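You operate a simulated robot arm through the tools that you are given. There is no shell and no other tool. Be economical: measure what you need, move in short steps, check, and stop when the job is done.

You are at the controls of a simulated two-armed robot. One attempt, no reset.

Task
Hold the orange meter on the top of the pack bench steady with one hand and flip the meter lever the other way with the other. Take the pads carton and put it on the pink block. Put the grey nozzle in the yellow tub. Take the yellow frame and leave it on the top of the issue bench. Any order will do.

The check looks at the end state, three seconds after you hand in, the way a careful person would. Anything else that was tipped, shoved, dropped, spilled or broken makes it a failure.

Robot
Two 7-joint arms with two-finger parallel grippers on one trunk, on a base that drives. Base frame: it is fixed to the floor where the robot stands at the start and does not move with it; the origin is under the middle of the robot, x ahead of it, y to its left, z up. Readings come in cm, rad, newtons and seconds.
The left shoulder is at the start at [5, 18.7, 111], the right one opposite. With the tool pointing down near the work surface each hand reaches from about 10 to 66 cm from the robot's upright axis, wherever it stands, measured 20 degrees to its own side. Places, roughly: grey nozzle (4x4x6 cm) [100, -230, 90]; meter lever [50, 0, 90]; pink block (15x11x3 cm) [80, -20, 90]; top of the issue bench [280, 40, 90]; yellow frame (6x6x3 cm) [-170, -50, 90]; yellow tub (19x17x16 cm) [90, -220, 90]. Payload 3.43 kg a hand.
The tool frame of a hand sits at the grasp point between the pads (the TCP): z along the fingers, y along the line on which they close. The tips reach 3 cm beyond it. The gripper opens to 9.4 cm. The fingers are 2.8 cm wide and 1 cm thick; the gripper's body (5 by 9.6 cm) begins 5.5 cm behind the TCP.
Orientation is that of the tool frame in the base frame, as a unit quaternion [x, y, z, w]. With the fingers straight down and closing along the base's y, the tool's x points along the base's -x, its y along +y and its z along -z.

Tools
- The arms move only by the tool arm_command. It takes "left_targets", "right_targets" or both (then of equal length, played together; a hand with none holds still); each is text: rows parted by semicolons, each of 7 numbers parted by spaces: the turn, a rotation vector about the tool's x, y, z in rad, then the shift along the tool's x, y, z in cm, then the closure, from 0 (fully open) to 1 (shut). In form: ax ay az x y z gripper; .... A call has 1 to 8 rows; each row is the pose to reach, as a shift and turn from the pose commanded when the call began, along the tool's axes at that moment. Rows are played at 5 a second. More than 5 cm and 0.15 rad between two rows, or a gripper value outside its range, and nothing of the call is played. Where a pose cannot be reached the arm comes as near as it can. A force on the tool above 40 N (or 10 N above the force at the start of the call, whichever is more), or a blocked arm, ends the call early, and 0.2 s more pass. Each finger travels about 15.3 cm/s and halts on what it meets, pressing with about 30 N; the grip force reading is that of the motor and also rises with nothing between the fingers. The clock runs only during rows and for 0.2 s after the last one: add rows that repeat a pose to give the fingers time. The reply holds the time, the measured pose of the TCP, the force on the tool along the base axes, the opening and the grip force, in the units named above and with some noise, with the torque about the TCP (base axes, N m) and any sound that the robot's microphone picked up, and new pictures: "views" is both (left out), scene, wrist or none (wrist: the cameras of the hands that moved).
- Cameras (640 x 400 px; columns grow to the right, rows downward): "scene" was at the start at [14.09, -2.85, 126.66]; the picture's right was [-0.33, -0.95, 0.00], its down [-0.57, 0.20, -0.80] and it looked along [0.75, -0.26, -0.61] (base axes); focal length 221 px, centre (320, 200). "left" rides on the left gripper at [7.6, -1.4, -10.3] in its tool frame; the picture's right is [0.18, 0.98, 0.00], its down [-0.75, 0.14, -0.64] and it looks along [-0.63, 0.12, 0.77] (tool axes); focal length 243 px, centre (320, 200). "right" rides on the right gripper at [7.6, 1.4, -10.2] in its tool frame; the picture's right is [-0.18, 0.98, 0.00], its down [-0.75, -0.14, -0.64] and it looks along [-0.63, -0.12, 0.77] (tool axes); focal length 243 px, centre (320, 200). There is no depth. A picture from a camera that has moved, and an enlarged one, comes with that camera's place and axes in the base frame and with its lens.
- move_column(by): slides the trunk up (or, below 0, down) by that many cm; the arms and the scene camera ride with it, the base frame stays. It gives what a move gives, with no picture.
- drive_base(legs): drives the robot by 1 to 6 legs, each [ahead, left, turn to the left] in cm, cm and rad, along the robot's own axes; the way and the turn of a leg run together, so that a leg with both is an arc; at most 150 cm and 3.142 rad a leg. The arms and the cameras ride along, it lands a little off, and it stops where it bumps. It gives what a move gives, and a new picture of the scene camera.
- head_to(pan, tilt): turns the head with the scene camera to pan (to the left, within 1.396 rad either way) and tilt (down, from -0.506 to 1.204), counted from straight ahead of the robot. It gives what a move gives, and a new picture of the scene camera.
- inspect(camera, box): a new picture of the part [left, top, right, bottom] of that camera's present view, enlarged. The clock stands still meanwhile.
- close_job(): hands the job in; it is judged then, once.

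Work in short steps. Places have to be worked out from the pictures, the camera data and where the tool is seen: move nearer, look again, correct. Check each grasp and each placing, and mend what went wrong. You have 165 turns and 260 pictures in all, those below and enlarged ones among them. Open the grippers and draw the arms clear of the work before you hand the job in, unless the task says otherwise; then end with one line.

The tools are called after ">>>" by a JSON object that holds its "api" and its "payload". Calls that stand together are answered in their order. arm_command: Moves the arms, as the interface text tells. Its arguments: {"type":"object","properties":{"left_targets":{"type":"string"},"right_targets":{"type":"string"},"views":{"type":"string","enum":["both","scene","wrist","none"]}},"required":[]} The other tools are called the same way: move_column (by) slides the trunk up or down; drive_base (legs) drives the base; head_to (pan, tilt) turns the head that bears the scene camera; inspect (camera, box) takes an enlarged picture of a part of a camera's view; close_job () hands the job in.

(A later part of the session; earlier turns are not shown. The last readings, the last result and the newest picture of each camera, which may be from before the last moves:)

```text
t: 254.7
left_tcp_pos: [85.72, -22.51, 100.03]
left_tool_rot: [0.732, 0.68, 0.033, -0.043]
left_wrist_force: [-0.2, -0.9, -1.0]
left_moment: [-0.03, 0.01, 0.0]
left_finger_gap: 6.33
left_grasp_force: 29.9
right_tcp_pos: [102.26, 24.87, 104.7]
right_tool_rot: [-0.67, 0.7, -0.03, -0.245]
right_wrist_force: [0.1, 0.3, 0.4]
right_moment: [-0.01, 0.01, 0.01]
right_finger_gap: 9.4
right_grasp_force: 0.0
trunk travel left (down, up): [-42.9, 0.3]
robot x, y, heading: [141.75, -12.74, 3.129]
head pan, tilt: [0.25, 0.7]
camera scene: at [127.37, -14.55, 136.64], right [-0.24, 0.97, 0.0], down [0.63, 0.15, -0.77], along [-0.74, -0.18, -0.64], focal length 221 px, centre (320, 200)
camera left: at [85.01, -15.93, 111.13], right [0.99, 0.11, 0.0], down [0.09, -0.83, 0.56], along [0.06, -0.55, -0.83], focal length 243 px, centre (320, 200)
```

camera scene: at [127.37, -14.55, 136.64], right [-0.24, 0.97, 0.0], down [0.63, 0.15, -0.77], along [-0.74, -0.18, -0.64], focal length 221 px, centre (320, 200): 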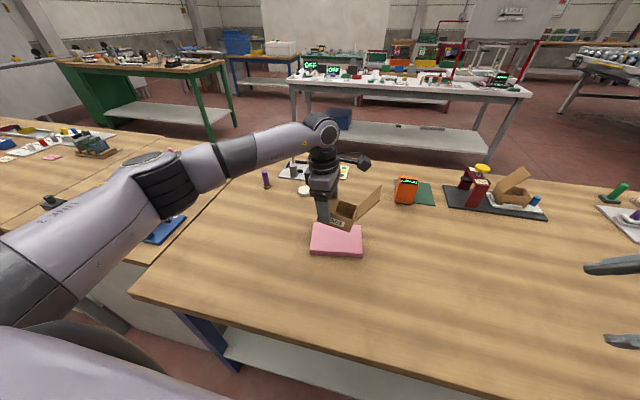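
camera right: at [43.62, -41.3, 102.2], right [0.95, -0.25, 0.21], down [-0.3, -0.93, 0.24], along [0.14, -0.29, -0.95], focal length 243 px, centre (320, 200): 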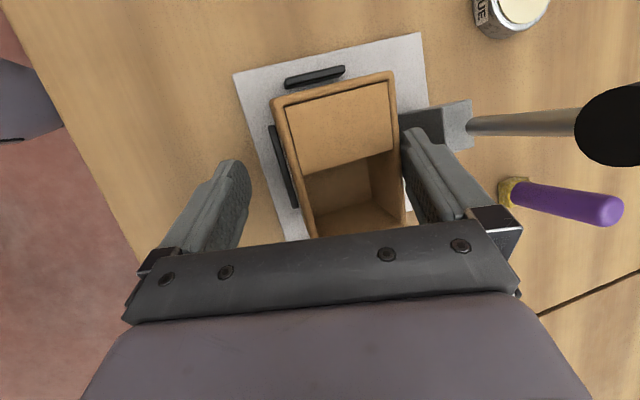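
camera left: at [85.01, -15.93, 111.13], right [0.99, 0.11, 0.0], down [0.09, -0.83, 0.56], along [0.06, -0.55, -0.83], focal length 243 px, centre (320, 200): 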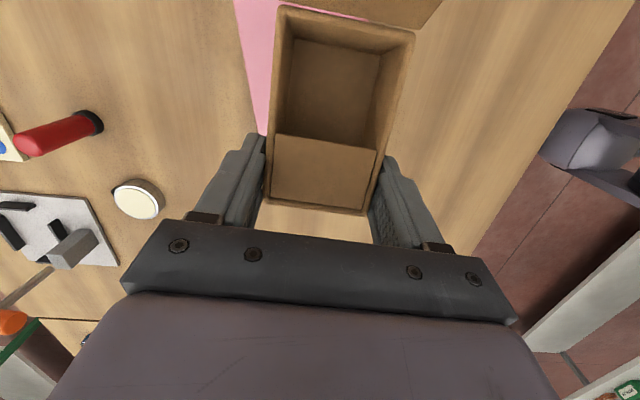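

Centred on pink within ~1 cm. Lower 6.6 cm toward it.

>>> {"api": "arm_command", "payload": {"left_targets": "0 0 0 -0.3 -0.7 3 0.6; 0 0 0 -0.6 -0.6 6 0.6; 0 0 0 -0.69 -0.6 6.6 0.6; 0 0 0 -0.69 -0.6 6.6 0.6", "views": "none"}}

>>> {"api": "inspect", "payload": {"camera": "scene", "box": [270, 170, 410, 270]}}

```text
t: 255.7
left_tcp_pos: [85.09, -22.35, 93.32]
left_tool_rot: [0.731, 0.68, 0.032, -0.044]
left_wrist_force: [-0.7, 0.6, -1.0]
left_moment: [-0.02, 0.01, 0.02]
left_finger_gap: 6.32
left_grasp_force: 29.9
right_tcp_pos: [102.25, 24.94, 104.58]
right_tool_rot: [-0.669, 0.7, -0.03, -0.246]
right_wrist_force: [0.9, 0.8, -0.1]
right_moment: [0.01, -0.02, -0.01]
right_finger_gap: 9.39
right_grasp_force: 0.0
trunk travel left (down, up): [-42.9, 0.3]
robot x, y, heading: [141.38, -12.19, 3.132]
head pan, tilt: [0.25, 0.7]
```

```text
4.00 times, centred on (340, 220) of scene
camera zoom: at [127.34, -14.52, 136.64], right [-0.24, 0.97, 0.0], down [0.63, 0.15, -0.76], along [-0.74, -0.18, -0.64], focal length 885 px, centre (240, 120)
```

zoom: 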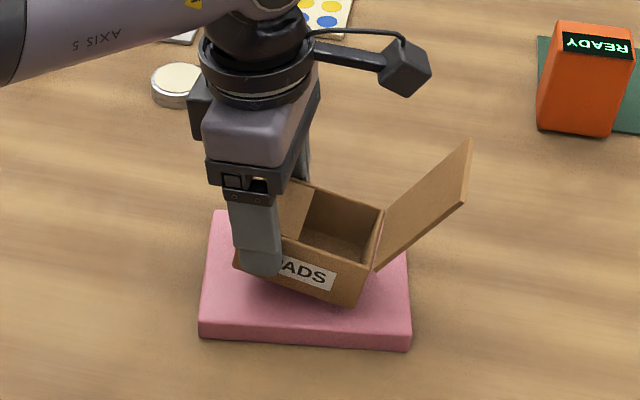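

The carton hangs ~12° low on its free end. Level it by rotating the hand 0.2 rad, then check.

>>> {"api": "arm_command", "payload": {"left_targets": "0 0.1 0 0 0 0 0.6; 0 0.2 0 0 0 0 0.6; 0 0.2 0 0 0 0 0.6", "views": "none"}}

>>> {"api": "inspect", "payload": {"camera": "scene", "box": [270, 170, 410, 270]}}

```text
t: 256.5
left_tcp_pos: [85.01, -22.36, 93.3]
left_tool_rot: [0.724, 0.673, 0.106, -0.111]
left_wrist_force: [0.0, -0.5, -0.8]
left_moment: [-0.05, 0.01, 0.0]
left_finger_gap: 6.31
left_grasp_force: 30.1
right_tcp_pos: [102.28, 24.92, 104.58]
right_tool_rot: [-0.671, 0.7, -0.03, -0.245]
right_wrist_force: [0.0, -0.1, -0.1]
right_moment: [0.0, 0.01, -0.03]
right_finger_gap: 9.4
right_grasp_force: 0.0
trunk travel left (down, up): [-42.9, 0.3]
robot x, y, heading: [141.59, -12.48, 3.133]
head pan, tilt: [0.25, 0.7]
```

```text
4.00 times, centred on (340, 220) of scene
camera zoom: at [127.35, -14.5, 136.64], right [-0.24, 0.97, 0.0], down [0.63, 0.15, -0.76], along [-0.74, -0.18, -0.64], focal length 885 px, centre (240, 120)
```

zoom: 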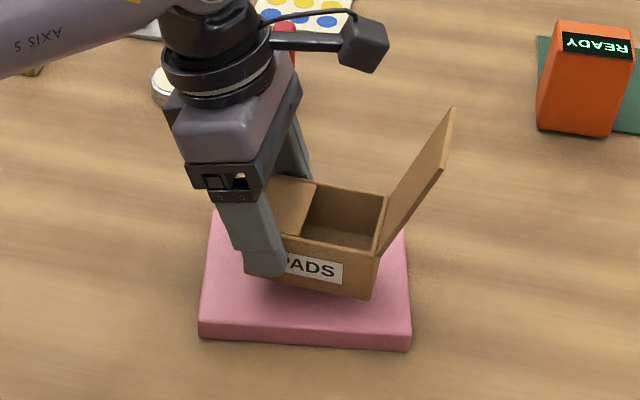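

Level now. Lower in small steps until contact.

>>> {"api": "arm_command", "payload": {"left_targets": "0 0 0 -0.12 0 0.38 0.6; 0 0 0 -0.24 0 0.76 0.6; 0 0 0 -0.24 0 0.76 0.6", "views": "none"}}

>>> {"api": "inspect", "payload": {"camera": "scene", "box": [290, 190, 390, 260]}}

```text
t: 257.3
left_tcp_pos: [84.88, -22.35, 92.42]
left_tool_rot: [0.724, 0.673, 0.105, -0.11]
left_wrist_force: [-0.1, 0.5, -0.8]
left_moment: [-0.02, -0.02, 0.01]
left_finger_gap: 6.3
left_grasp_force: 29.6
right_tcp_pos: [102.25, 24.86, 104.71]
right_tool_rot: [-0.67, 0.7, -0.031, -0.244]
right_wrist_force: [-0.9, -0.8, -0.5]
right_moment: [0.0, -0.02, 0.01]
right_finger_gap: 9.39
right_grasp_force: 0.1
trunk travel left (down, up): [-42.9, 0.3]
robot x, y, heading: [141.37, -12.74, 3.125]
head pan, tilt: [0.25, 0.7]
```

```text
5.71 times, centred on (340, 225) of scene
camera zoom: at [127.35, -14.51, 136.64], right [-0.24, 0.97, 0.0], down [0.63, 0.15, -0.76], along [-0.74, -0.18, -0.64], focal length 1265 px, centre (206, 57)
```

zoom: 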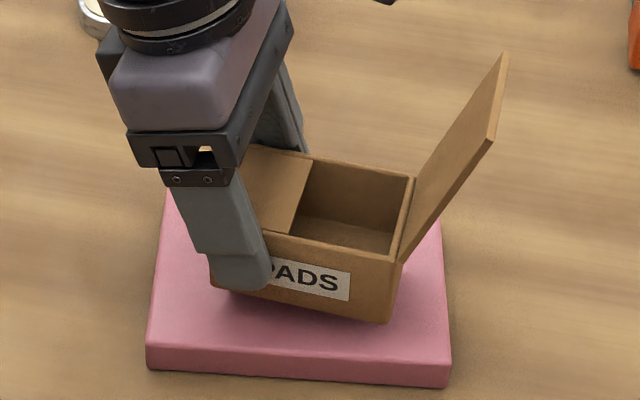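

Still hovering slightly; lower another 0.9 cm.

>>> {"api": "arm_command", "payload": {"left_targets": "0 0.04 0 -0.14 0 0.43 0.6; 0 0.07 0 -0.28 0 0.86 0.6; 0 0.07 0 -0.28 0 0.86 0.6", "views": "none"}}

>>> {"api": "inspect", "payload": {"camera": "scene", "box": [290, 190, 390, 260]}}

```text
t: 258.1
left_tcp_pos: [85.06, -22.5, 91.61]
left_tool_rot: [0.72, 0.668, 0.131, -0.134]
left_wrist_force: [0.1, -0.3, -0.8]
left_moment: [-0.02, 0.04, 0.02]
left_finger_gap: 6.32
left_grasp_force: 30.4
right_tcp_pos: [102.27, 24.82, 104.69]
right_tool_rot: [-0.671, 0.699, -0.03, -0.245]
right_wrist_force: [0.6, 0.9, -0.6]
right_moment: [-0.02, -0.01, -0.04]
right_finger_gap: 9.41
right_grasp_force: 0.0
trunk travel left (down, up): [-42.9, 0.3]
robot x, y, heading: [141.72, -12.3, 3.134]
head pan, tilt: [0.25, 0.7]
```

```text
5.71 times, centred on (340, 225) of scene
camera zoom: at [127.35, -14.52, 136.64], right [-0.24, 0.97, 0.0], down [0.63, 0.15, -0.76], along [-0.74, -0.18, -0.64], focal length 1265 px, centre (206, 57)
```

zoom: 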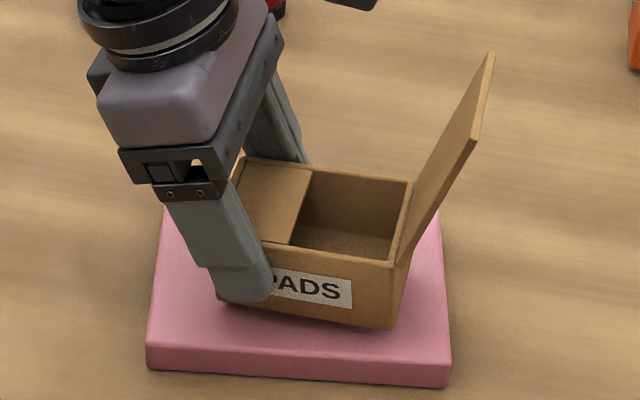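

Almost touching; another 0.6 cm.

>>> {"api": "arm_command", "payload": {"left_targets": "0 0 0 -0.12 0 0.3 0.6; 0 0 0 -0.22 0 0.57 0.6; 0 0 0 -0.22 0 0.57 0.6", "views": "none"}}

>>> {"api": "inspect", "payload": {"camera": "scene", "box": [290, 190, 390, 260]}}

```text
t: 258.9
left_tcp_pos: [84.96, -22.4, 90.97]
left_tool_rot: [0.72, 0.668, 0.13, -0.134]
left_wrist_force: [0.2, -0.4, 1.8]
left_moment: [-0.03, 0.03, 0.02]
left_finger_gap: 6.3
left_grasp_force: 30.6
right_tcp_pos: [102.34, 24.86, 104.66]
right_tool_rot: [-0.671, 0.699, -0.03, -0.246]
right_wrist_force: [-0.3, 0.6, 0.7]
right_moment: [0.02, 0.0, -0.01]
right_finger_gap: 9.41
right_grasp_force: 0.1
trunk travel left (down, up): [-42.9, 0.3]
robot x, y, heading: [141.42, -12.64, 3.135]
head pan, tilt: [0.25, 0.7]
```

```text
5.71 times, centred on (340, 225) of scene
camera zoom: at [127.37, -14.52, 136.65], right [-0.24, 0.97, 0.0], down [0.63, 0.15, -0.77], along [-0.74, -0.18, -0.64], focal length 1265 px, centre (206, 57)
```

zoom: 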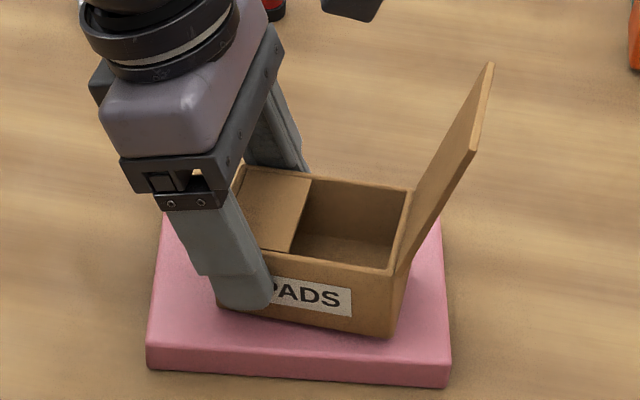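

Contact. Open and withdraw straight up.

>>> {"api": "arm_command", "payload": {"left_targets": "0 0 0 0 0 0 0.3; 0 0 0 0 0 0 0.1; 0 0 0 0 0 0 0.1; 0 0 0 1.1 0 -2.8 0.1; 0 0 0 2.2 0 -5.6 0.1; 0 0 0 3.6 0 -9.3 0.1; 0 0 0 4.9 0 -13 0.1", "views": "none"}}

>>> {"api": "inspect", "payload": {"camera": "scene", "box": [270, 170, 410, 270]}}

```text
t: 260.5
left_tcp_pos: [85.46, -22.48, 104.99]
left_tool_rot: [0.722, 0.667, 0.131, -0.133]
left_wrist_force: [0.0, -0.7, 0.2]
left_moment: [0.0, 0.0, -0.03]
left_finger_gap: 8.46
left_grasp_force: 0.0
right_tcp_pos: [102.36, 24.89, 104.73]
right_tool_rot: [-0.671, 0.699, -0.031, -0.245]
right_wrist_force: [0.3, -0.3, -1.1]
right_moment: [0.0, 0.0, -0.02]
right_finger_gap: 9.38
right_grasp_force: 0.0
trunk travel left (down, up): [-42.9, 0.3]
robot x, y, heading: [141.42, -12.34, 3.126]
head pan, tilt: [0.25, 0.7]
```

```text
4.00 times, centred on (340, 220) of scene
camera zoom: at [127.38, -14.5, 136.64], right [-0.24, 0.97, 0.0], down [0.63, 0.15, -0.77], along [-0.74, -0.18, -0.64], focal length 885 px, centre (240, 120)
```

zoom: 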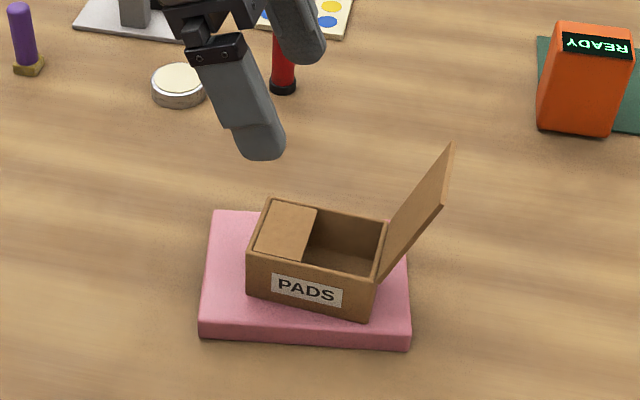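

Carton sits on the pink block. Next the nozzle/tub further along this side: retract the left hand up and drive along.

>>> {"api": "arm_command", "payload": {"left_targets": "0 -0.07 0 0.4 3.5 -2 0.1; 0 -0.14 0 0.8 7 -4 0.1; 0 -0.21 0 1.2 10.5 -6 0.1; 0 -0.28 0 1.6 14 -8 0.1; 0 -0.28 0 1.6 16 -8 0", "views": "none"}}

>>> {"api": "drive_base", "payload": {"legs": [[-4, 0, 0], [0, 110, 0]]}}

>>> {"api": "head_to", "payload": {"pan": 0.8, "tilt": 0.6}}

```text
t: 261.7
left_tcp_pos: [101.27, -25.19, 112.73]
left_tool_rot: [0.732, 0.68, 0.028, -0.04]
left_wrist_force: [0.1, 1.0, -0.3]
left_moment: [-0.02, -0.02, 0.02]
left_finger_gap: 9.41
left_grasp_force: 0.1
right_tcp_pos: [102.18, 24.89, 104.57]
right_tool_rot: [-0.67, 0.7, -0.031, -0.245]
right_wrist_force: [0.4, 0.1, -0.7]
right_moment: [0.03, 0.0, -0.03]
right_finger_gap: 9.39
right_grasp_force: 0.1
trunk travel left (down, up): [-42.9, 0.3]
robot x, y, heading: [141.49, -12.4, 3.131]
head pan, tilt: [0.25, 0.7]
```

```text
t: 267.8
left_tcp_pos: [103.23, -133.96, 112.66]
left_tool_rot: [0.736, 0.676, 0.028, -0.04]
left_wrist_force: [-0.3, 0.9, 0.4]
left_moment: [0.0, -0.01, 0.03]
left_finger_gap: 9.42
left_grasp_force: 0.0
right_tcp_pos: [104.85, -83.9, 104.66]
right_tool_rot: [-0.666, 0.704, -0.03, -0.245]
right_wrist_force: [0.7, -0.5, -0.3]
right_moment: [0.01, 0.01, -0.04]
right_finger_gap: 9.39
right_grasp_force: 0.0
trunk travel left (down, up): [-42.9, 0.3]
robot x, y, heading: [143.82, -122.01, 3.12]
head pan, tilt: [0.25, 0.7]
camera scene: at [129.46, -123.64, 136.64], right [-0.22, 0.97, 0.0], down [0.63, 0.14, -0.76], along [-0.75, -0.17, -0.64], focal length 221 px, centre (320, 200)
```

scene: 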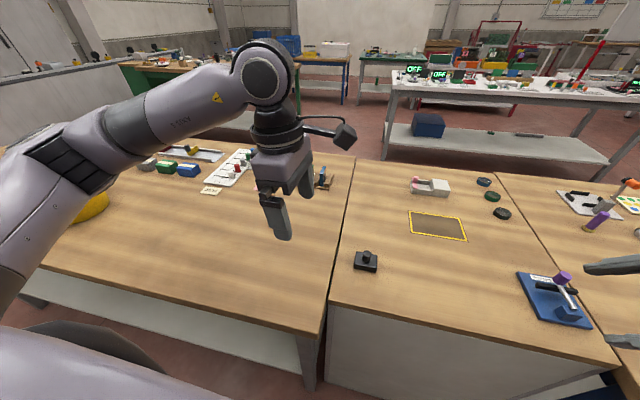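

```text
t: 268.7
left_tcp_pos: [103.13, -133.92, 112.79]
left_tool_rot: [0.735, 0.676, 0.029, -0.039]
left_wrist_force: [-0.4, 1.2, 0.1]
left_moment: [0.03, 0.01, -0.01]
left_finger_gap: 9.42
left_grasp_force: 0.0
right_tcp_pos: [104.77, -83.96, 104.68]
right_tool_rot: [-0.666, 0.704, -0.029, -0.245]
right_wrist_force: [-0.1, 0.1, -0.7]
right_moment: [-0.01, -0.01, -0.02]
right_finger_gap: 9.41
right_grasp_force: 0.2
trunk travel left (down, up): [-42.9, 0.3]
robot x, y, heading: [143.57, -122.23, 3.117]
head pan, tilt: [0.799, 0.6]
camera scene: at [131.42, -127.9, 137.5], right [-0.7, 0.71, 0.0], down [0.4, 0.4, -0.82], along [-0.59, -0.58, -0.57], focal length 221 px, centre (320, 200)
```

scene: 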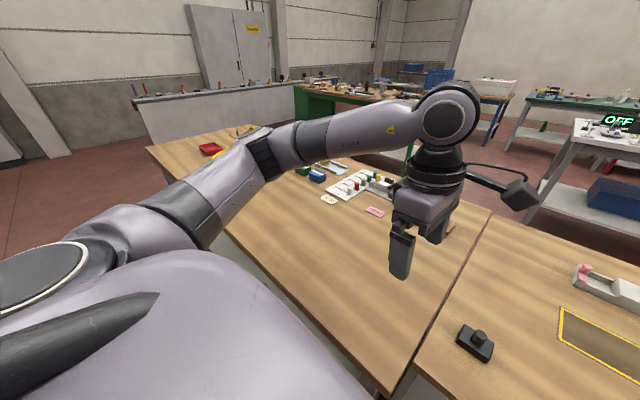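

Continue toward the tub.

>>> {"api": "drive_base", "payload": {"legs": [[-2, 80, 0.015]]}}

>>> {"api": "head_to", "payload": {"pan": 0.45, "tilt": 0.8}}

```text
t: 273.1
left_tcp_pos: [105.09, -216.05, 112.69]
left_tool_rot: [0.725, 0.687, 0.029, -0.04]
left_wrist_force: [-0.2, -0.1, 0.2]
left_moment: [0.03, 0.02, 0.0]
left_finger_gap: 9.41
left_grasp_force: 0.1
right_tcp_pos: [105.02, -165.98, 104.64]
right_tool_rot: [-0.678, 0.693, -0.034, -0.244]
right_wrist_force: [-0.3, -0.4, -0.2]
right_moment: [0.03, 0.01, 0.01]
right_finger_gap: 9.4
right_grasp_force: 0.0
trunk travel left (down, up): [-42.9, 0.3]
robot x, y, heading: [145.12, -202.92, -3.135]
head pan, tilt: [0.799, 0.6]
camera scene: at [133.01, -209.15, 137.5], right [-0.72, 0.69, 0.0], down [0.39, 0.41, -0.82], along [-0.57, -0.6, -0.57], focal length 221 px, centre (320, 200)
```

scene: 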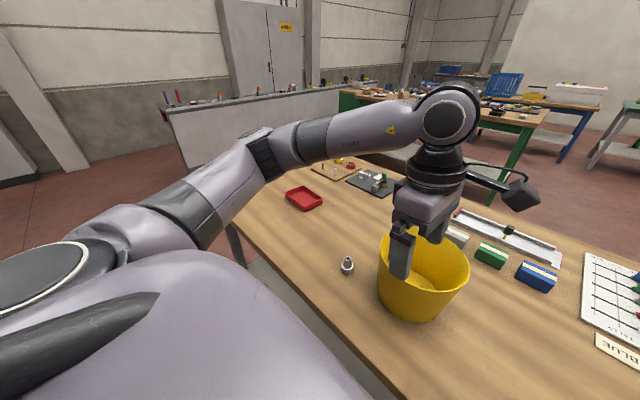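

```text
t: 273.9
left_tcp_pos: [104.96, -216.02, 112.79]
left_tool_rot: [0.725, 0.687, 0.029, -0.039]
left_wrist_force: [0.4, 0.6, 0.9]
left_moment: [0.0, -0.02, -0.06]
left_finger_gap: 9.39
left_grasp_force: 0.0
right_tcp_pos: [105.11, -165.98, 104.55]
right_tool_rot: [-0.677, 0.693, -0.032, -0.244]
right_wrist_force: [0.8, 0.3, -0.7]
right_moment: [0.0, 0.0, 0.0]
right_finger_gap: 9.41
right_grasp_force: 0.1
trunk travel left (down, up): [-42.9, 0.3]
robot x, y, heading: [144.84, -202.52, -3.134]
head pan, tilt: [0.45, 0.799]
camera scene: at [131.89, -206.31, 135.82], right [-0.44, 0.9, 0.0], down [0.64, 0.32, -0.7], along [-0.63, -0.31, -0.72], focal length 221 px, centre (320, 200)
```

scene: 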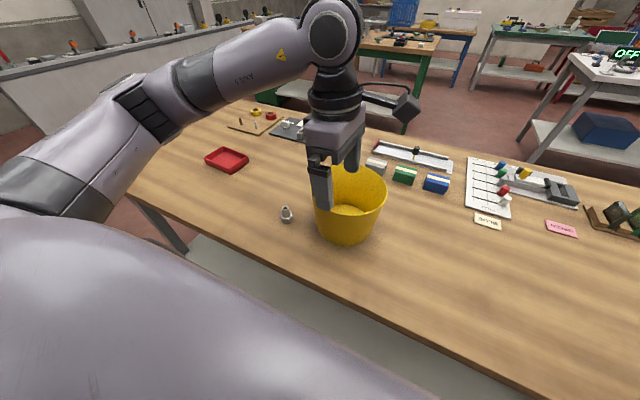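

Nozzle ≈(98.2, −234.1), tub centre ≈(92.5, −217.5). Yaw the left hand to 0 (camera toward me) and move over the nozzle at z≈104.

>>> {"api": "arm_command", "payload": {"left_targets": "0 0 0.147 -2.4 -0.7 0.7 0; 0 0 0.294 -4.8 -1.4 1.5 0; 0 0 0.441 -7.2 -2.1 2.3 0; 0 0 0.588 -9.6 -2.9 3.1 0; 0 0 0.735 -12 -3.6 3.9 0; 0 0 0.882 -14.4 -4.3 4.6 0; 0 0 1.029 -16.8 -5 5.4 0; 0 0 1.176 -19.2 -5.8 6.2 0", "views": "none"}}

>>> {"api": "arm_command", "payload": {"left_targets": "0 0 0.13 0 0 0 0; 0 0 0.26 0 0 0 0; 0 0 0.33 0 0 0 0; 0 0 0.33 0 0 0 0", "views": "wrist"}}

```text
t: 275.7
left_tcp_pos: [98.01, -234.17, 104.74]
left_tool_rot: [0.984, 0.169, 0.002, -0.048]
left_wrist_force: [-0.1, 0.2, 0.2]
left_moment: [-0.03, 0.01, -0.02]
left_finger_gap: 9.38
left_grasp_force: 0.0
right_tcp_pos: [105.02, -165.97, 104.69]
right_tool_rot: [-0.677, 0.694, -0.033, -0.245]
right_wrist_force: [0.6, -0.3, -0.1]
right_moment: [0.0, 0.02, 0.0]
right_finger_gap: 9.4
right_grasp_force: 0.0
trunk travel left (down, up): [-42.9, 0.3]
robot x, y, heading: [145.19, -202.62, -3.134]
head pan, tilt: [0.45, 0.799]
```

```text
t: 276.7
left_tcp_pos: [98.09, -234.23, 104.81]
left_tool_rot: [0.999, 0.005, -0.006, -0.049]
left_wrist_force: [-0.7, 0.7, 0.6]
left_moment: [0.03, 0.01, 0.02]
left_finger_gap: 9.38
left_grasp_force: 0.1
right_tcp_pos: [105.14, -165.96, 104.71]
right_tool_rot: [-0.678, 0.693, -0.033, -0.245]
right_wrist_force: [-0.8, 0.0, 1.0]
right_moment: [-0.01, -0.03, -0.02]
right_finger_gap: 9.37
right_grasp_force: 0.0
trunk travel left (down, up): [-42.9, 0.3]
robot x, y, heading: [144.96, -203.12, -3.138]
head pan, tilt: [0.45, 0.799]
camera left: at [105.91, -233.77, 115.05], right [0.19, -0.98, -0.1], down [-0.74, -0.21, 0.63], along [-0.64, -0.05, -0.77], focal length 243 px, centre (320, 200)
```

left: 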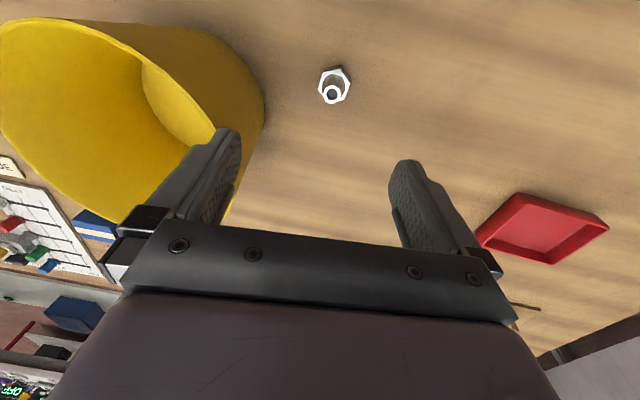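

Nozzle (98.7, −234.0) is centred. Lower with a 6.5 cm opening (tub rim ~1.5 cm clear) and grip.

>>> {"api": "arm_command", "payload": {"left_targets": "0 0 0 0.25 0.45 4.4 0.3; 0 0 0 0.5 0.88 8.9 0.3; 0 0 0 0.5 1.3 13.2 0.3; 0 0 0 0.5 1.7 17.2 0.3; 0 0 0 0.5 1.7 17.2 0.5; 0 0 0 0.5 1.7 17.2 0.7; 0 0 0 0.5 1.7 17.2 0.7", "views": "wrist"}}

```text
t: 278.3
left_tcp_pos: [98.25, -234.28, 87.68]
left_tool_rot: [0.999, 0.005, -0.007, -0.049]
left_wrist_force: [0.4, 0.3, -0.9]
left_moment: [-0.07, 0.0, 0.02]
left_finger_gap: 3.6
left_grasp_force: 30.0
right_tcp_pos: [104.98, -166.09, 104.66]
right_tool_rot: [-0.677, 0.693, -0.034, -0.245]
right_wrist_force: [0.3, 0.2, 0.2]
right_moment: [-0.01, 0.0, -0.02]
right_finger_gap: 9.41
right_grasp_force: 0.1
trunk travel left (down, up): [-42.9, 0.3]
robot x, y, heading: [145.05, -202.38, -3.135]
head pan, tilt: [0.45, 0.799]
camera left: at [106.0, -233.79, 97.85], right [0.19, -0.98, -0.1], down [-0.74, -0.21, 0.63], along [-0.64, -0.05, -0.77], focal length 243 px, centre (320, 200)
```

left: 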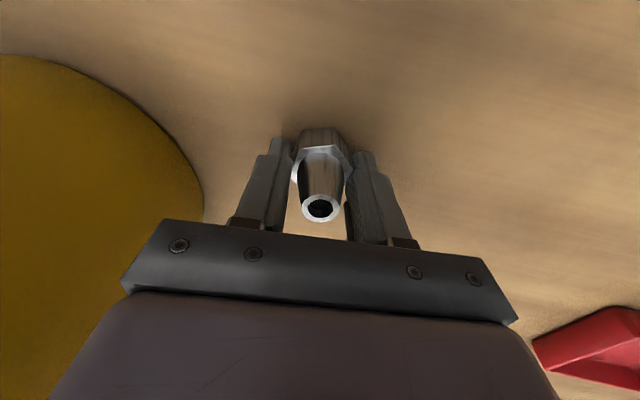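

Gripped (3.6 cm). Lift clear and move above the tub.

>>> {"api": "arm_command", "payload": {"left_targets": "0 0 0 0 -0.45 -4.6 0.75; 0 0 0 0 -0.9 -9.3 0.75; 0 0 0 0 -1.35 -14 0.75; 0 0 0 0 -1.8 -18.5 0.75; 0 0 0 0 -2.2 -23 0.75; 0 0 0 -1.8 -6.9 -22.5 0.75; 0 0 0 -3.6 -11.5 -22 0.75; 0 0 0 -5.2 -16.2 -21.5 0.75", "views": "both"}}

```text
refused: row 6 steps farther than a row can; nothing moved
```

Re-issue with smaller lateral steps.

>>> {"api": "arm_command", "payload": {"left_targets": "0 0 0 0 -0.45 -4.6 0.75; 0 0 0 0 -0.9 -9.3 0.75; 0 0 0 0 -1.35 -14 0.75; 0 0 0 0 -1.8 -18.5 0.75; 0 0 0 0 -2.2 -23 0.75; 0 0 0 -1.4 -6.5 -22.5 0.75; 0 0 0 -2.8 -10.8 -22.1 0.75; 0 0 0 -4.2 -15.1 -21.7 0.75", "views": "both"}}

```text
t: 280.1
left_tcp_pos: [94.15, -221.37, 110.81]
left_tool_rot: [0.999, 0.005, -0.006, -0.048]
left_wrist_force: [0.4, 0.8, -1.6]
left_moment: [-0.02, 0.03, 0.01]
left_finger_gap: 3.22
left_grasp_force: 29.7
right_tcp_pos: [105.05, -165.87, 104.61]
right_tool_rot: [-0.677, 0.693, -0.034, -0.246]
right_wrist_force: [0.0, 0.1, 0.3]
right_moment: [-0.04, 0.0, 0.01]
right_finger_gap: 9.37
right_grasp_force: 0.0
trunk travel left (down, up): [-42.9, 0.3]
robot x, y, heading: [145.13, -202.72, -3.136]
head pan, tilt: [0.45, 0.799]
camera scene: at [131.83, -206.2, 135.81], right [-0.44, 0.9, 0.0], down [0.64, 0.32, -0.7], along [-0.63, -0.31, -0.72], focal length 221 px, centre (320, 200)
camera left: at [102.02, -220.91, 121.1], right [0.19, -0.98, -0.1], down [-0.74, -0.21, 0.63], along [-0.64, -0.05, -0.77], focal length 243 px, centre (320, 200)
```

scene: 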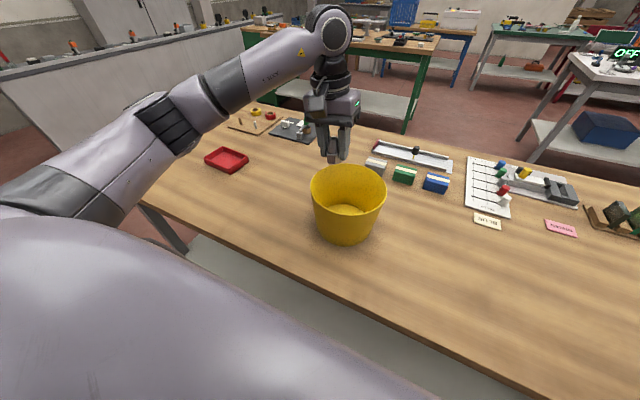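
left: 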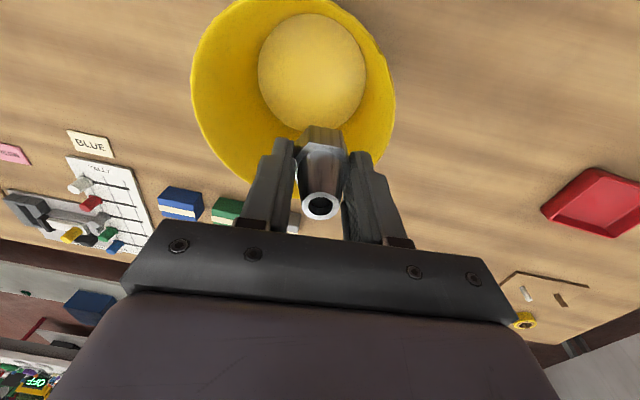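

Tub centre (94.2, −217.9). Shift 3.3 cm, lower inside to z≈92, and release with a small opening.

>>> {"api": "arm_command", "payload": {"left_targets": "0 0 0 0 -3.4 0.3 0.75; 0 0 0 0 -2.9 5 0.75; 0 0 0 0 -2.5 9.7 0.75; 0 0 0 0 -2.1 14 0.75; 0 0 0 0 -1.6 18.6 0.75; 0 0 0 0 -1.6 18.6 0.45; 0 0 0 0 -1.6 18.6 0.4; 0 0 0 0 -1.6 18.6 0.4", "views": "wrist"}}

```text
t: 281.9
left_tcp_pos: [93.82, -218.08, 92.3]
left_tool_rot: [0.999, 0.005, -0.007, -0.049]
left_wrist_force: [0.8, -0.4, 0.5]
left_moment: [0.01, 0.02, 0.01]
left_finger_gap: 5.66
left_grasp_force: 0.0
right_tcp_pos: [105.06, -165.93, 104.65]
right_tool_rot: [-0.677, 0.693, -0.033, -0.244]
right_wrist_force: [0.3, -0.9, 0.5]
right_moment: [0.02, -0.02, 0.01]
right_finger_gap: 9.41
right_grasp_force: 0.1
trunk travel left (down, up): [-42.9, 0.3]
robot x, y, heading: [145.07, -203.0, -3.133]
head pan, tilt: [0.45, 0.799]
camera left: at [101.62, -217.65, 102.61], right [0.19, -0.98, -0.1], down [-0.74, -0.21, 0.63], along [-0.64, -0.05, -0.77], focal length 243 px, centre (320, 200)
```

left: 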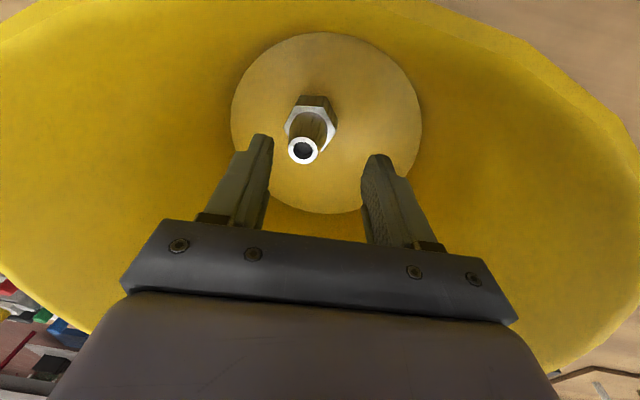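

Nozzle stands in the tub. Withdraw the hand upward and set off for the frame: back along the far side and around the left end.

>>> {"api": "arm_command", "payload": {"left_targets": "0 0 0 0 -0.45 -4.6 0.4; 0 0 0 0 -0.9 -9.2 0.4; 0 0 0 0 -1.4 -13.8 0.4; 0 0 0 0 -1.8 -18.4 0.4; 0 0 0 3 -2 -20 0.4; 0 0 0 7 -2 -20 0.4", "views": "none"}}

>>> {"api": "inspect", "payload": {"camera": "scene", "box": [240, 140, 440, 270]}}

>>> {"api": "drive_base", "payload": {"legs": [[-6, -150, 0], [0, -150, 0], [0, -55, 0], [150, 0, 0], [48, 0, 0]]}}

```text
t: 283.3
left_tcp_pos: [101.1, -217.96, 112.39]
left_tool_rot: [0.999, 0.006, -0.006, -0.048]
left_wrist_force: [0.1, 0.2, -0.4]
left_moment: [0.01, 0.0, -0.01]
left_finger_gap: 5.64
left_grasp_force: 0.0
right_tcp_pos: [105.09, -166.03, 104.64]
right_tool_rot: [-0.677, 0.693, -0.034, -0.245]
right_wrist_force: [0.0, -0.2, -0.3]
right_moment: [0.0, -0.03, 0.0]
right_finger_gap: 9.41
right_grasp_force: 0.0
trunk travel left (down, up): [-42.9, 0.3]
robot x, y, heading: [144.84, -202.42, -3.133]
head pan, tilt: [0.45, 0.799]
```

```text
3.08 times, centred on (340, 205) of scene
camera zoom: at [131.93, -206.32, 135.82], right [-0.44, 0.9, 0.0], down [0.64, 0.32, -0.7], along [-0.63, -0.31, -0.72], focal length 681 px, centre (258, 185)
```

zoom: 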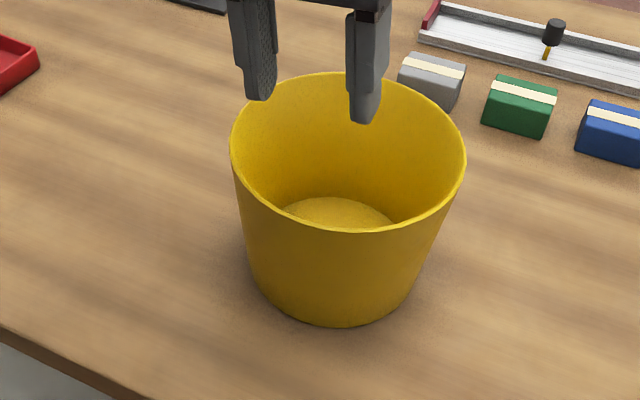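

```text
refused: leg 1 is longer than a leg can be; nothing moved
```

Confirm with the left camera that the nozzle stayed in the tub, then drive.

>>> {"api": "inspect", "payload": {"camera": "left", "box": [160, 0, 480, 200]}}

>>> {"api": "drive_base", "payload": {"legs": [[-6, 0, 0], [0, -150, 0], [0, -150, 0], [0, -55, 0], [150, 0, 0], [48, 0, 0]]}}

```text
2.00 times, centred on (320, 100) of left
camera zoom: at [108.93, -217.55, 122.55], right [0.19, -0.98, -0.1], down [-0.74, -0.21, 0.63], along [-0.64, -0.05, -0.77], focal length 485 px, centre (320, 400)
```

zoom: 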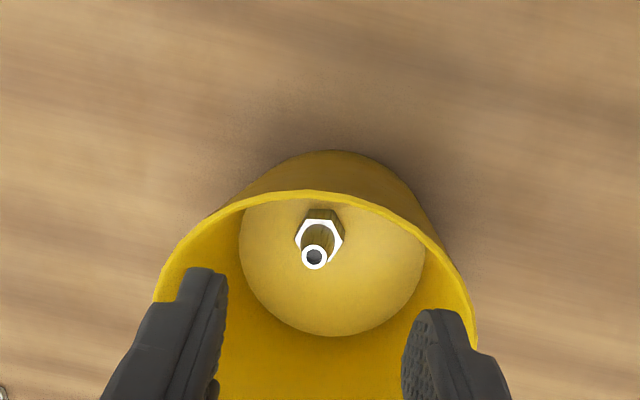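

```text
t: 310.6
left_tcp_pos: [-97.48, 130.46, 112.3]
left_tool_rot: [0.999, 0.019, -0.007, -0.048]
left_wrist_force: [-0.1, 0.4, 0.1]
left_moment: [0.0, -0.02, -0.03]
left_finger_gap: 5.62
left_grasp_force: 0.1
right_tcp_pos: [-94.73, 182.62, 104.64]
right_tool_rot: [0.685, -0.685, 0.036, 0.244]
right_wrist_force: [0.2, -0.4, -0.1]
right_moment: [-0.01, 0.0, -0.04]
right_finger_gap: 9.4
right_grasp_force: 0.1
trunk travel left (down, up): [-42.9, 0.3]
robot x, y, heading: [-53.94, 146.72, -3.111]
head pan, tilt: [0.45, 0.799]
camera scene: at [-66.97, 142.93, 135.81], right [-0.46, 0.89, 0.0], down [0.64, 0.33, -0.7], along [-0.62, -0.32, -0.72], focal length 221 px, centre (320, 200)
```

scene: 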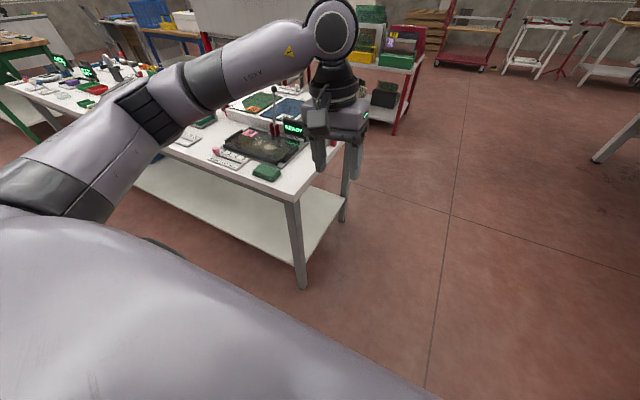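

Nozzle confirmed in the tub. The white bench is ahead-left; slide along it to y≈−40 and look for the frame.

>>> {"api": "drive_base", "payload": {"legs": [[0, 150, -0.03], [0, 25, 0]]}}

>>> {"api": "head_to", "payload": {"pan": 0.2, "tilt": 0.55}}

```text
t: 319.5
left_tcp_pos: [-94.25, -44.4, 112.26]
left_tool_rot: [0.999, 0.007, -0.006, -0.049]
left_wrist_force: [0.5, -0.4, 0.4]
left_moment: [0.04, -0.01, 0.01]
left_finger_gap: 5.61
left_grasp_force: 0.0
right_tcp_pos: [-90.21, 7.62, 104.63]
right_tool_rot: [-0.679, 0.691, -0.034, -0.245]
right_wrist_force: [0.2, -0.5, -0.1]
right_moment: [0.0, -0.01, 0.02]
right_finger_gap: 9.42
right_grasp_force: 0.0
trunk travel left (down, up): [-42.9, 0.3]
robot x, y, heading: [-50.52, -28.43, -3.133]
head pan, tilt: [0.45, 0.799]
camera scene: at [-63.35, -32.58, 135.81], right [-0.44, 0.9, 0.0], down [0.64, 0.32, -0.7], along [-0.62, -0.31, -0.72], focal length 221 px, centre (320, 200)
```

scene: 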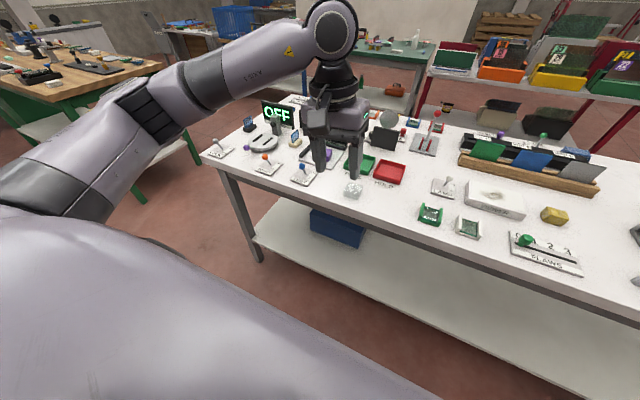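

```text
t: 320.3
left_tcp_pos: [-94.17, -44.26, 112.22]
left_tool_rot: [0.999, 0.006, -0.007, -0.049]
left_wrist_force: [0.6, 0.4, 0.7]
left_moment: [0.01, 0.01, -0.03]
left_finger_gap: 5.65
left_grasp_force: 0.1
right_tcp_pos: [-90.29, 7.56, 104.68]
right_tool_rot: [-0.678, 0.692, -0.033, -0.245]
right_wrist_force: [0.5, -0.4, 1.3]
right_moment: [0.04, -0.02, -0.02]
right_finger_gap: 9.36
right_grasp_force: 0.1
trunk travel left (down, up): [-42.9, 0.3]
robot x, y, heading: [-50.07, -28.83, -3.131]
head pan, tilt: [0.201, 0.55]
camera scene: at [-64.9, -30.82, 137.95], right [-0.21, 0.98, 0.0], down [0.51, 0.11, -0.85], along [-0.83, -0.18, -0.52], focal length 221 px, centre (320, 200)
```

scene: 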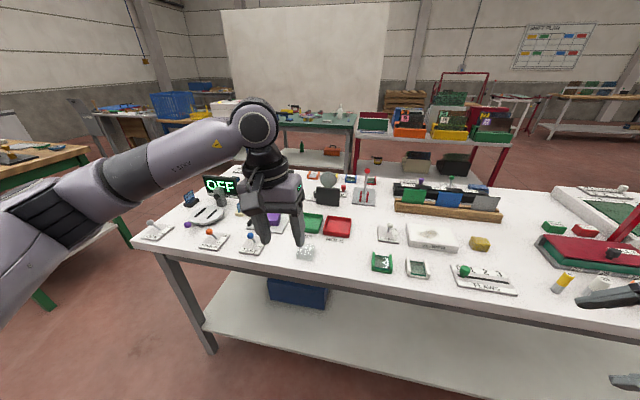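

Zoom to find the yellow frame.

>>> {"api": "inspect", "payload": {"camera": "scene", "box": [140, 160, 360, 270]}}

>>> {"api": "inspect", "payload": {"camera": "scene", "box": [340, 160, 560, 290]}}

```text
2.91 times, centred on (250, 215) of scene
camera zoom: at [-64.9, -30.82, 137.95], right [-0.21, 0.98, 0.0], down [0.51, 0.11, -0.85], along [-0.83, -0.18, -0.52], focal length 644 px, centre (524, 156)
```

zoom: 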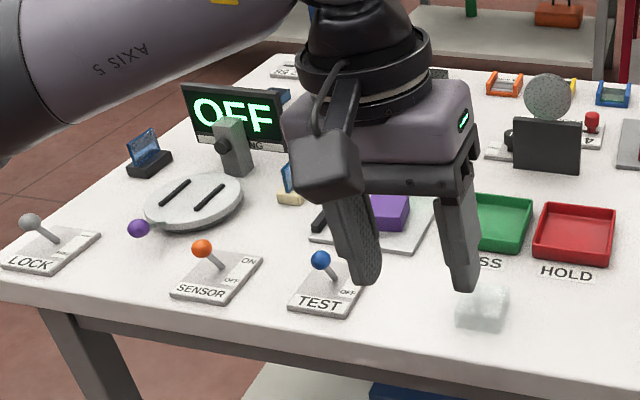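

```text
2.91 times, centred on (450, 225) of scene
camera zoom: at [-64.9, -30.82, 137.95], right [-0.21, 0.98, 0.0], down [0.51, 0.11, -0.85], along [-0.83, -0.18, -0.52], focal length 644 px, centre (-58, 127)
```

zoom: 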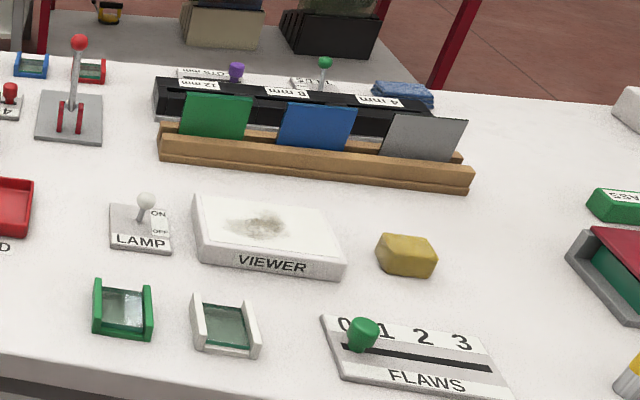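

The yellow frame is at the bench's far side (≈(−176, −45.5)). Plan: turn around here, go round the bench's −y end backwards, and approach it from behind.

>>> {"api": "drive_base", "payload": {"legs": [[-12, 30, 0], [0, 0, 3.131]]}}

>>> {"api": "head_to", "payload": {"pan": -1.3, "tilt": 0.3}}

```text
t: 329.9
left_tcp_pos: [4.97, -41.42, 112.22]
left_tool_rot: [-0.027, 0.998, -0.048, 0.008]
left_wrist_force: [-0.4, -0.6, -0.1]
left_moment: [-0.01, -0.02, 0.02]
left_finger_gap: 5.61
left_grasp_force: 0.1
right_tcp_pos: [3.16, -93.45, 104.76]
right_tool_rot: [0.678, 0.693, 0.243, -0.039]
right_wrist_force: [-0.1, 0.1, 1.2]
right_moment: [-0.02, 0.0, -0.02]
right_finger_gap: 9.4
right_grasp_force: 0.0
trunk travel left (down, up): [-42.9, 0.3]
robot x, y, heading: [-37.93, -58.8, 0.059]
head pan, tilt: [0.201, 0.55]
camera scene: at [-23.69, -56.13, 137.95], right [0.25, -0.97, 0.0], down [-0.51, -0.13, -0.85], along [0.83, 0.21, -0.52], focal length 221 px, centre (320, 200)
```

scene: 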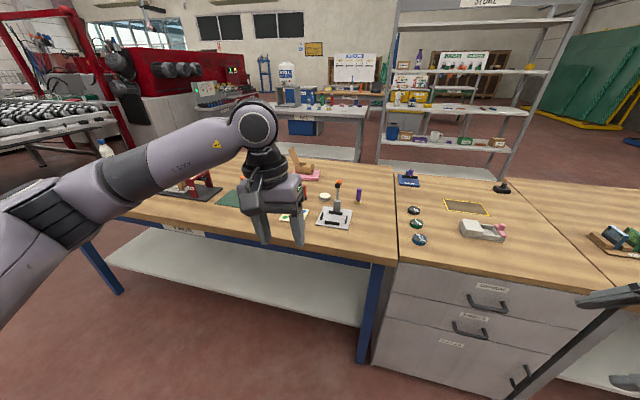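

```text
t: 331.5
left_tcp_pos: [4.85, -41.33, 112.29]
left_tool_rot: [-0.028, 0.998, -0.048, 0.007]
left_wrist_force: [-0.6, 0.4, 0.0]
left_moment: [0.02, 0.02, -0.02]
left_finger_gap: 5.63
left_grasp_force: 0.0
right_tcp_pos: [3.18, -93.62, 104.66]
right_tool_rot: [0.677, 0.693, 0.244, -0.04]
right_wrist_force: [-0.6, 0.3, 0.5]
right_moment: [-0.03, -0.01, 0.02]
right_finger_gap: 9.4
right_grasp_force: 0.1
trunk travel left (down, up): [-42.9, 0.3]
robot x, y, heading: [-38.22, -58.59, 0.057]
head pan, tilt: [-1.3, 0.3]
camera scene: at [-29.41, -67.23, 140.25], right [-0.95, -0.32, 0.0], down [-0.09, 0.28, -0.96], along [0.3, -0.91, -0.3], focal length 221 px, centre (320, 200)
```

scene: 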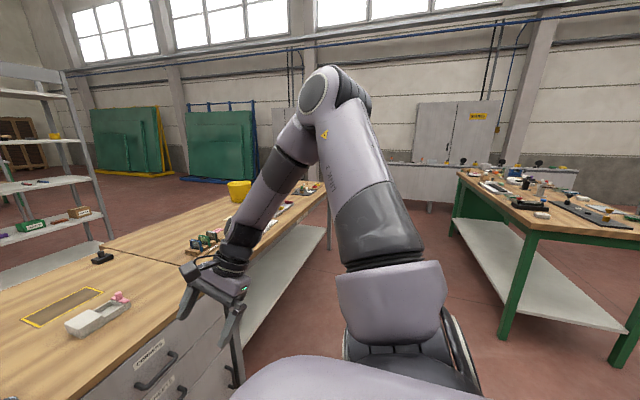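

Gap between white and green benches is centred at y≈−165. Drive there and back through.

>>> {"api": "drive_base", "payload": {"legs": [[0, 0, -0.057], [0, -106, 0], [-150, 0, 0], [-30, 0, 0]]}}

>>> {"api": "head_to", "payload": {"pan": 0.7, "tilt": 0.6}}

```text
t: 346.0
left_tcp_pos: [-175.86, -148.65, 112.27]
left_tool_rot: [-0.002, 0.999, -0.048, 0.007]
left_wrist_force: [-0.8, -0.2, -0.6]
left_moment: [0.04, -0.04, 0.02]
left_finger_gap: 5.64
left_grasp_force: 0.1
right_tcp_pos: [-180.07, -200.66, 104.58]
right_tool_rot: [0.695, 0.676, 0.245, -0.032]
right_wrist_force: [-0.7, 0.1, -0.1]
right_moment: [0.0, 0.01, 0.01]
right_finger_gap: 9.4
right_grasp_force: 0.1
trunk travel left (down, up): [-42.9, 0.3]
robot x, y, heading: [-219.33, -163.82, 0.003]
head pan, tilt: [-1.3, 0.3]
camera scene: at [-211.37, -172.77, 140.26], right [-0.96, -0.27, 0.0], down [-0.08, 0.28, -0.96], along [0.26, -0.92, -0.3], focal length 221 px, centre (320, 200)
```

scene: 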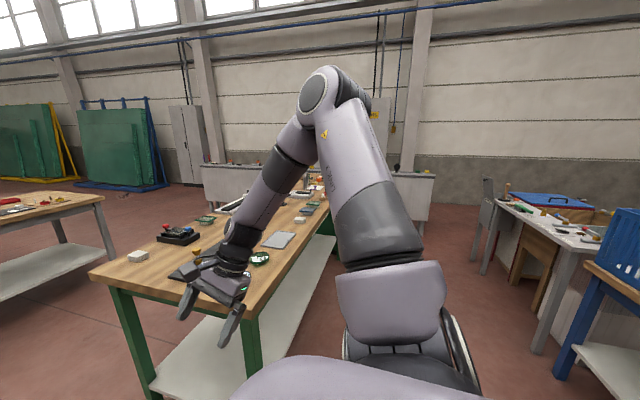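

```text
t: 347.9
left_tcp_pos: [-175.72, -148.74, 112.15]
left_tool_rot: [-0.002, 0.999, -0.05, 0.006]
left_wrist_force: [0.5, -0.2, 1.0]
left_moment: [-0.04, 0.01, 0.01]
left_finger_gap: 5.65
left_grasp_force: 0.0
right_tcp_pos: [-180.05, -200.67, 104.63]
right_tool_rot: [0.695, 0.676, 0.244, -0.032]
right_wrist_force: [0.6, 1.1, -0.3]
right_moment: [-0.05, 0.01, 0.0]
right_finger_gap: 9.41
right_grasp_force: 0.1
trunk travel left (down, up): [-42.9, 0.3]
robot x, y, heading: [-219.78, -164.14, 0.003]
head pan, tilt: [0.7, 0.6]
camera scene: at [-207.07, -158.08, 137.5], right [0.65, -0.76, 0.0], down [-0.43, -0.36, -0.83], along [0.63, 0.53, -0.56], focal length 221 px, centre (320, 200)
```

scene: 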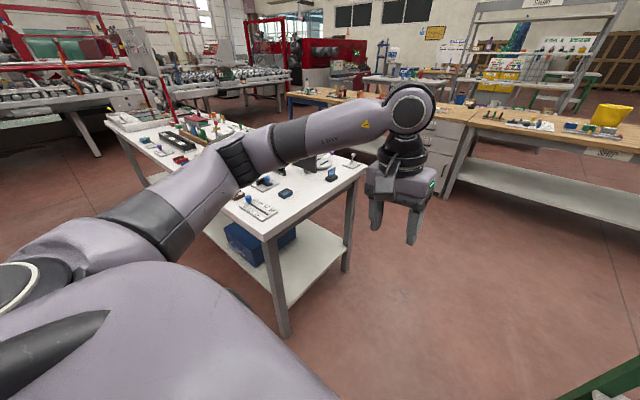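

Drive along the back side so that the frame is ahead of the left arm.

>>> {"api": "drive_base", "payload": {"legs": [[0, 101, 0]]}}

>>> {"api": "head_to", "payload": {"pan": 0.25, "tilt": 0.85}}

```text
t: 353.2
left_tcp_pos: [-175.31, -47.35, 112.26]
left_tool_rot: [0.002, 0.999, -0.049, 0.006]
left_wrist_force: [-0.4, 0.6, -0.5]
left_moment: [0.0, 0.0, -0.01]
left_finger_gap: 5.63
left_grasp_force: 0.1
right_tcp_pos: [-180.11, -99.34, 104.58]
right_tool_rot: [0.698, 0.672, 0.245, -0.032]
right_wrist_force: [-0.3, -0.4, 0.0]
right_moment: [0.0, -0.05, -0.01]
right_finger_gap: 9.41
right_grasp_force: 0.0
trunk travel left (down, up): [-42.9, 0.3]
robot x, y, heading: [-219.35, -61.99, -0.005]
head pan, tilt: [0.7, 0.6]
camera scene: at [-206.71, -56.44, 137.5], right [0.64, -0.77, 0.0], down [-0.43, -0.36, -0.82], along [0.64, 0.53, -0.57], focal length 221 px, centre (320, 200)
```

scene: 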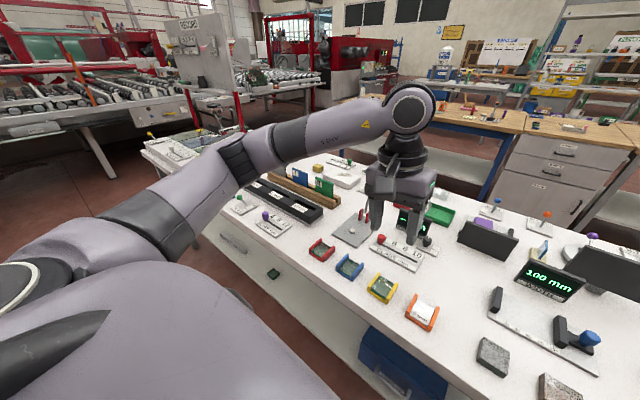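

```text
t: 354.1
left_tcp_pos: [-175.34, -47.34, 112.28]
left_tool_rot: [0.003, 0.999, -0.049, 0.006]
left_wrist_force: [-0.9, 0.2, -0.1]
left_moment: [-0.02, -0.02, -0.01]
left_finger_gap: 5.65
left_grasp_force: 0.0
right_tcp_pos: [-180.17, -99.36, 104.61]
right_tool_rot: [0.698, 0.672, 0.244, -0.031]
right_wrist_force: [-0.2, 0.0, 0.4]
right_moment: [-0.02, -0.01, 0.02]
right_finger_gap: 9.42
right_grasp_force: 0.0
trunk travel left (down, up): [-42.9, 0.3]
robot x, y, heading: [-219.43, -61.75, -0.007]
head pan, tilt: [0.25, 0.85]
camera scene: at [-205.92, -60.22, 135.42], right [0.24, -0.97, 0.0], down [-0.73, -0.18, -0.66], along [0.64, 0.16, -0.75], focal length 221 px, centre (320, 200)
```

scene: 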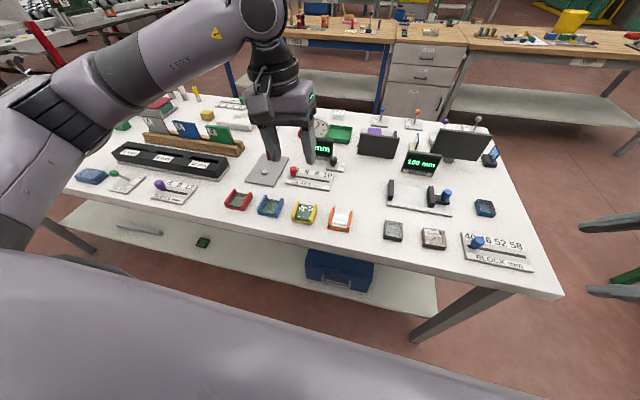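

Yellow frame at ≈(−168.5, −46.2), between blue and orange ones. Zoom in for its shape.

>>> {"api": "inspect", "payload": {"camera": "scene", "box": [220, 170, 370, 250]}}

>>> {"api": "inspect", "payload": {"camera": "left", "box": [160, 0, 480, 200]}}

```text
4.27 times, centred on (295, 210) of scene
camera zoom: at [-205.92, -60.22, 135.42], right [0.24, -0.97, 0.0], down [-0.73, -0.18, -0.66], along [0.64, 0.16, -0.75], focal length 944 px, centre (427, 157)
```

zoom: 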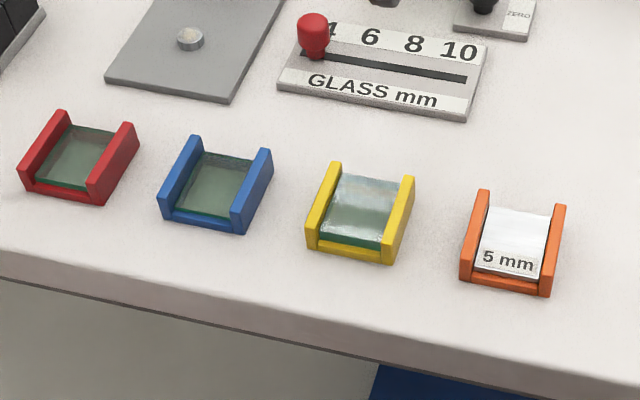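

```text
2.00 times, centred on (320, 100) of left
camera zoom: at [-182.98, -47.78, 122.51], right [-0.18, 0.98, -0.1], down [0.75, 0.2, 0.63], along [0.64, 0.04, -0.77], focal length 485 px, centre (320, 400)
```

zoom: 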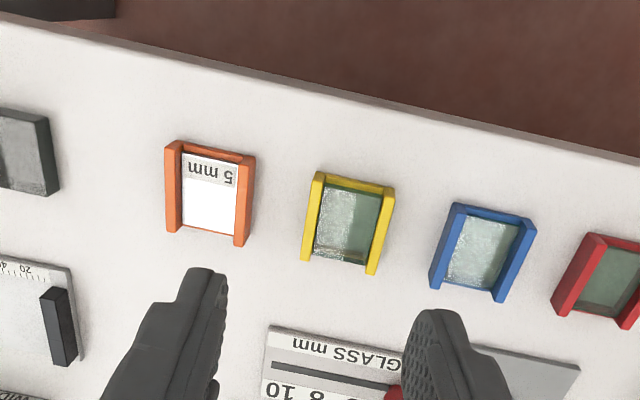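

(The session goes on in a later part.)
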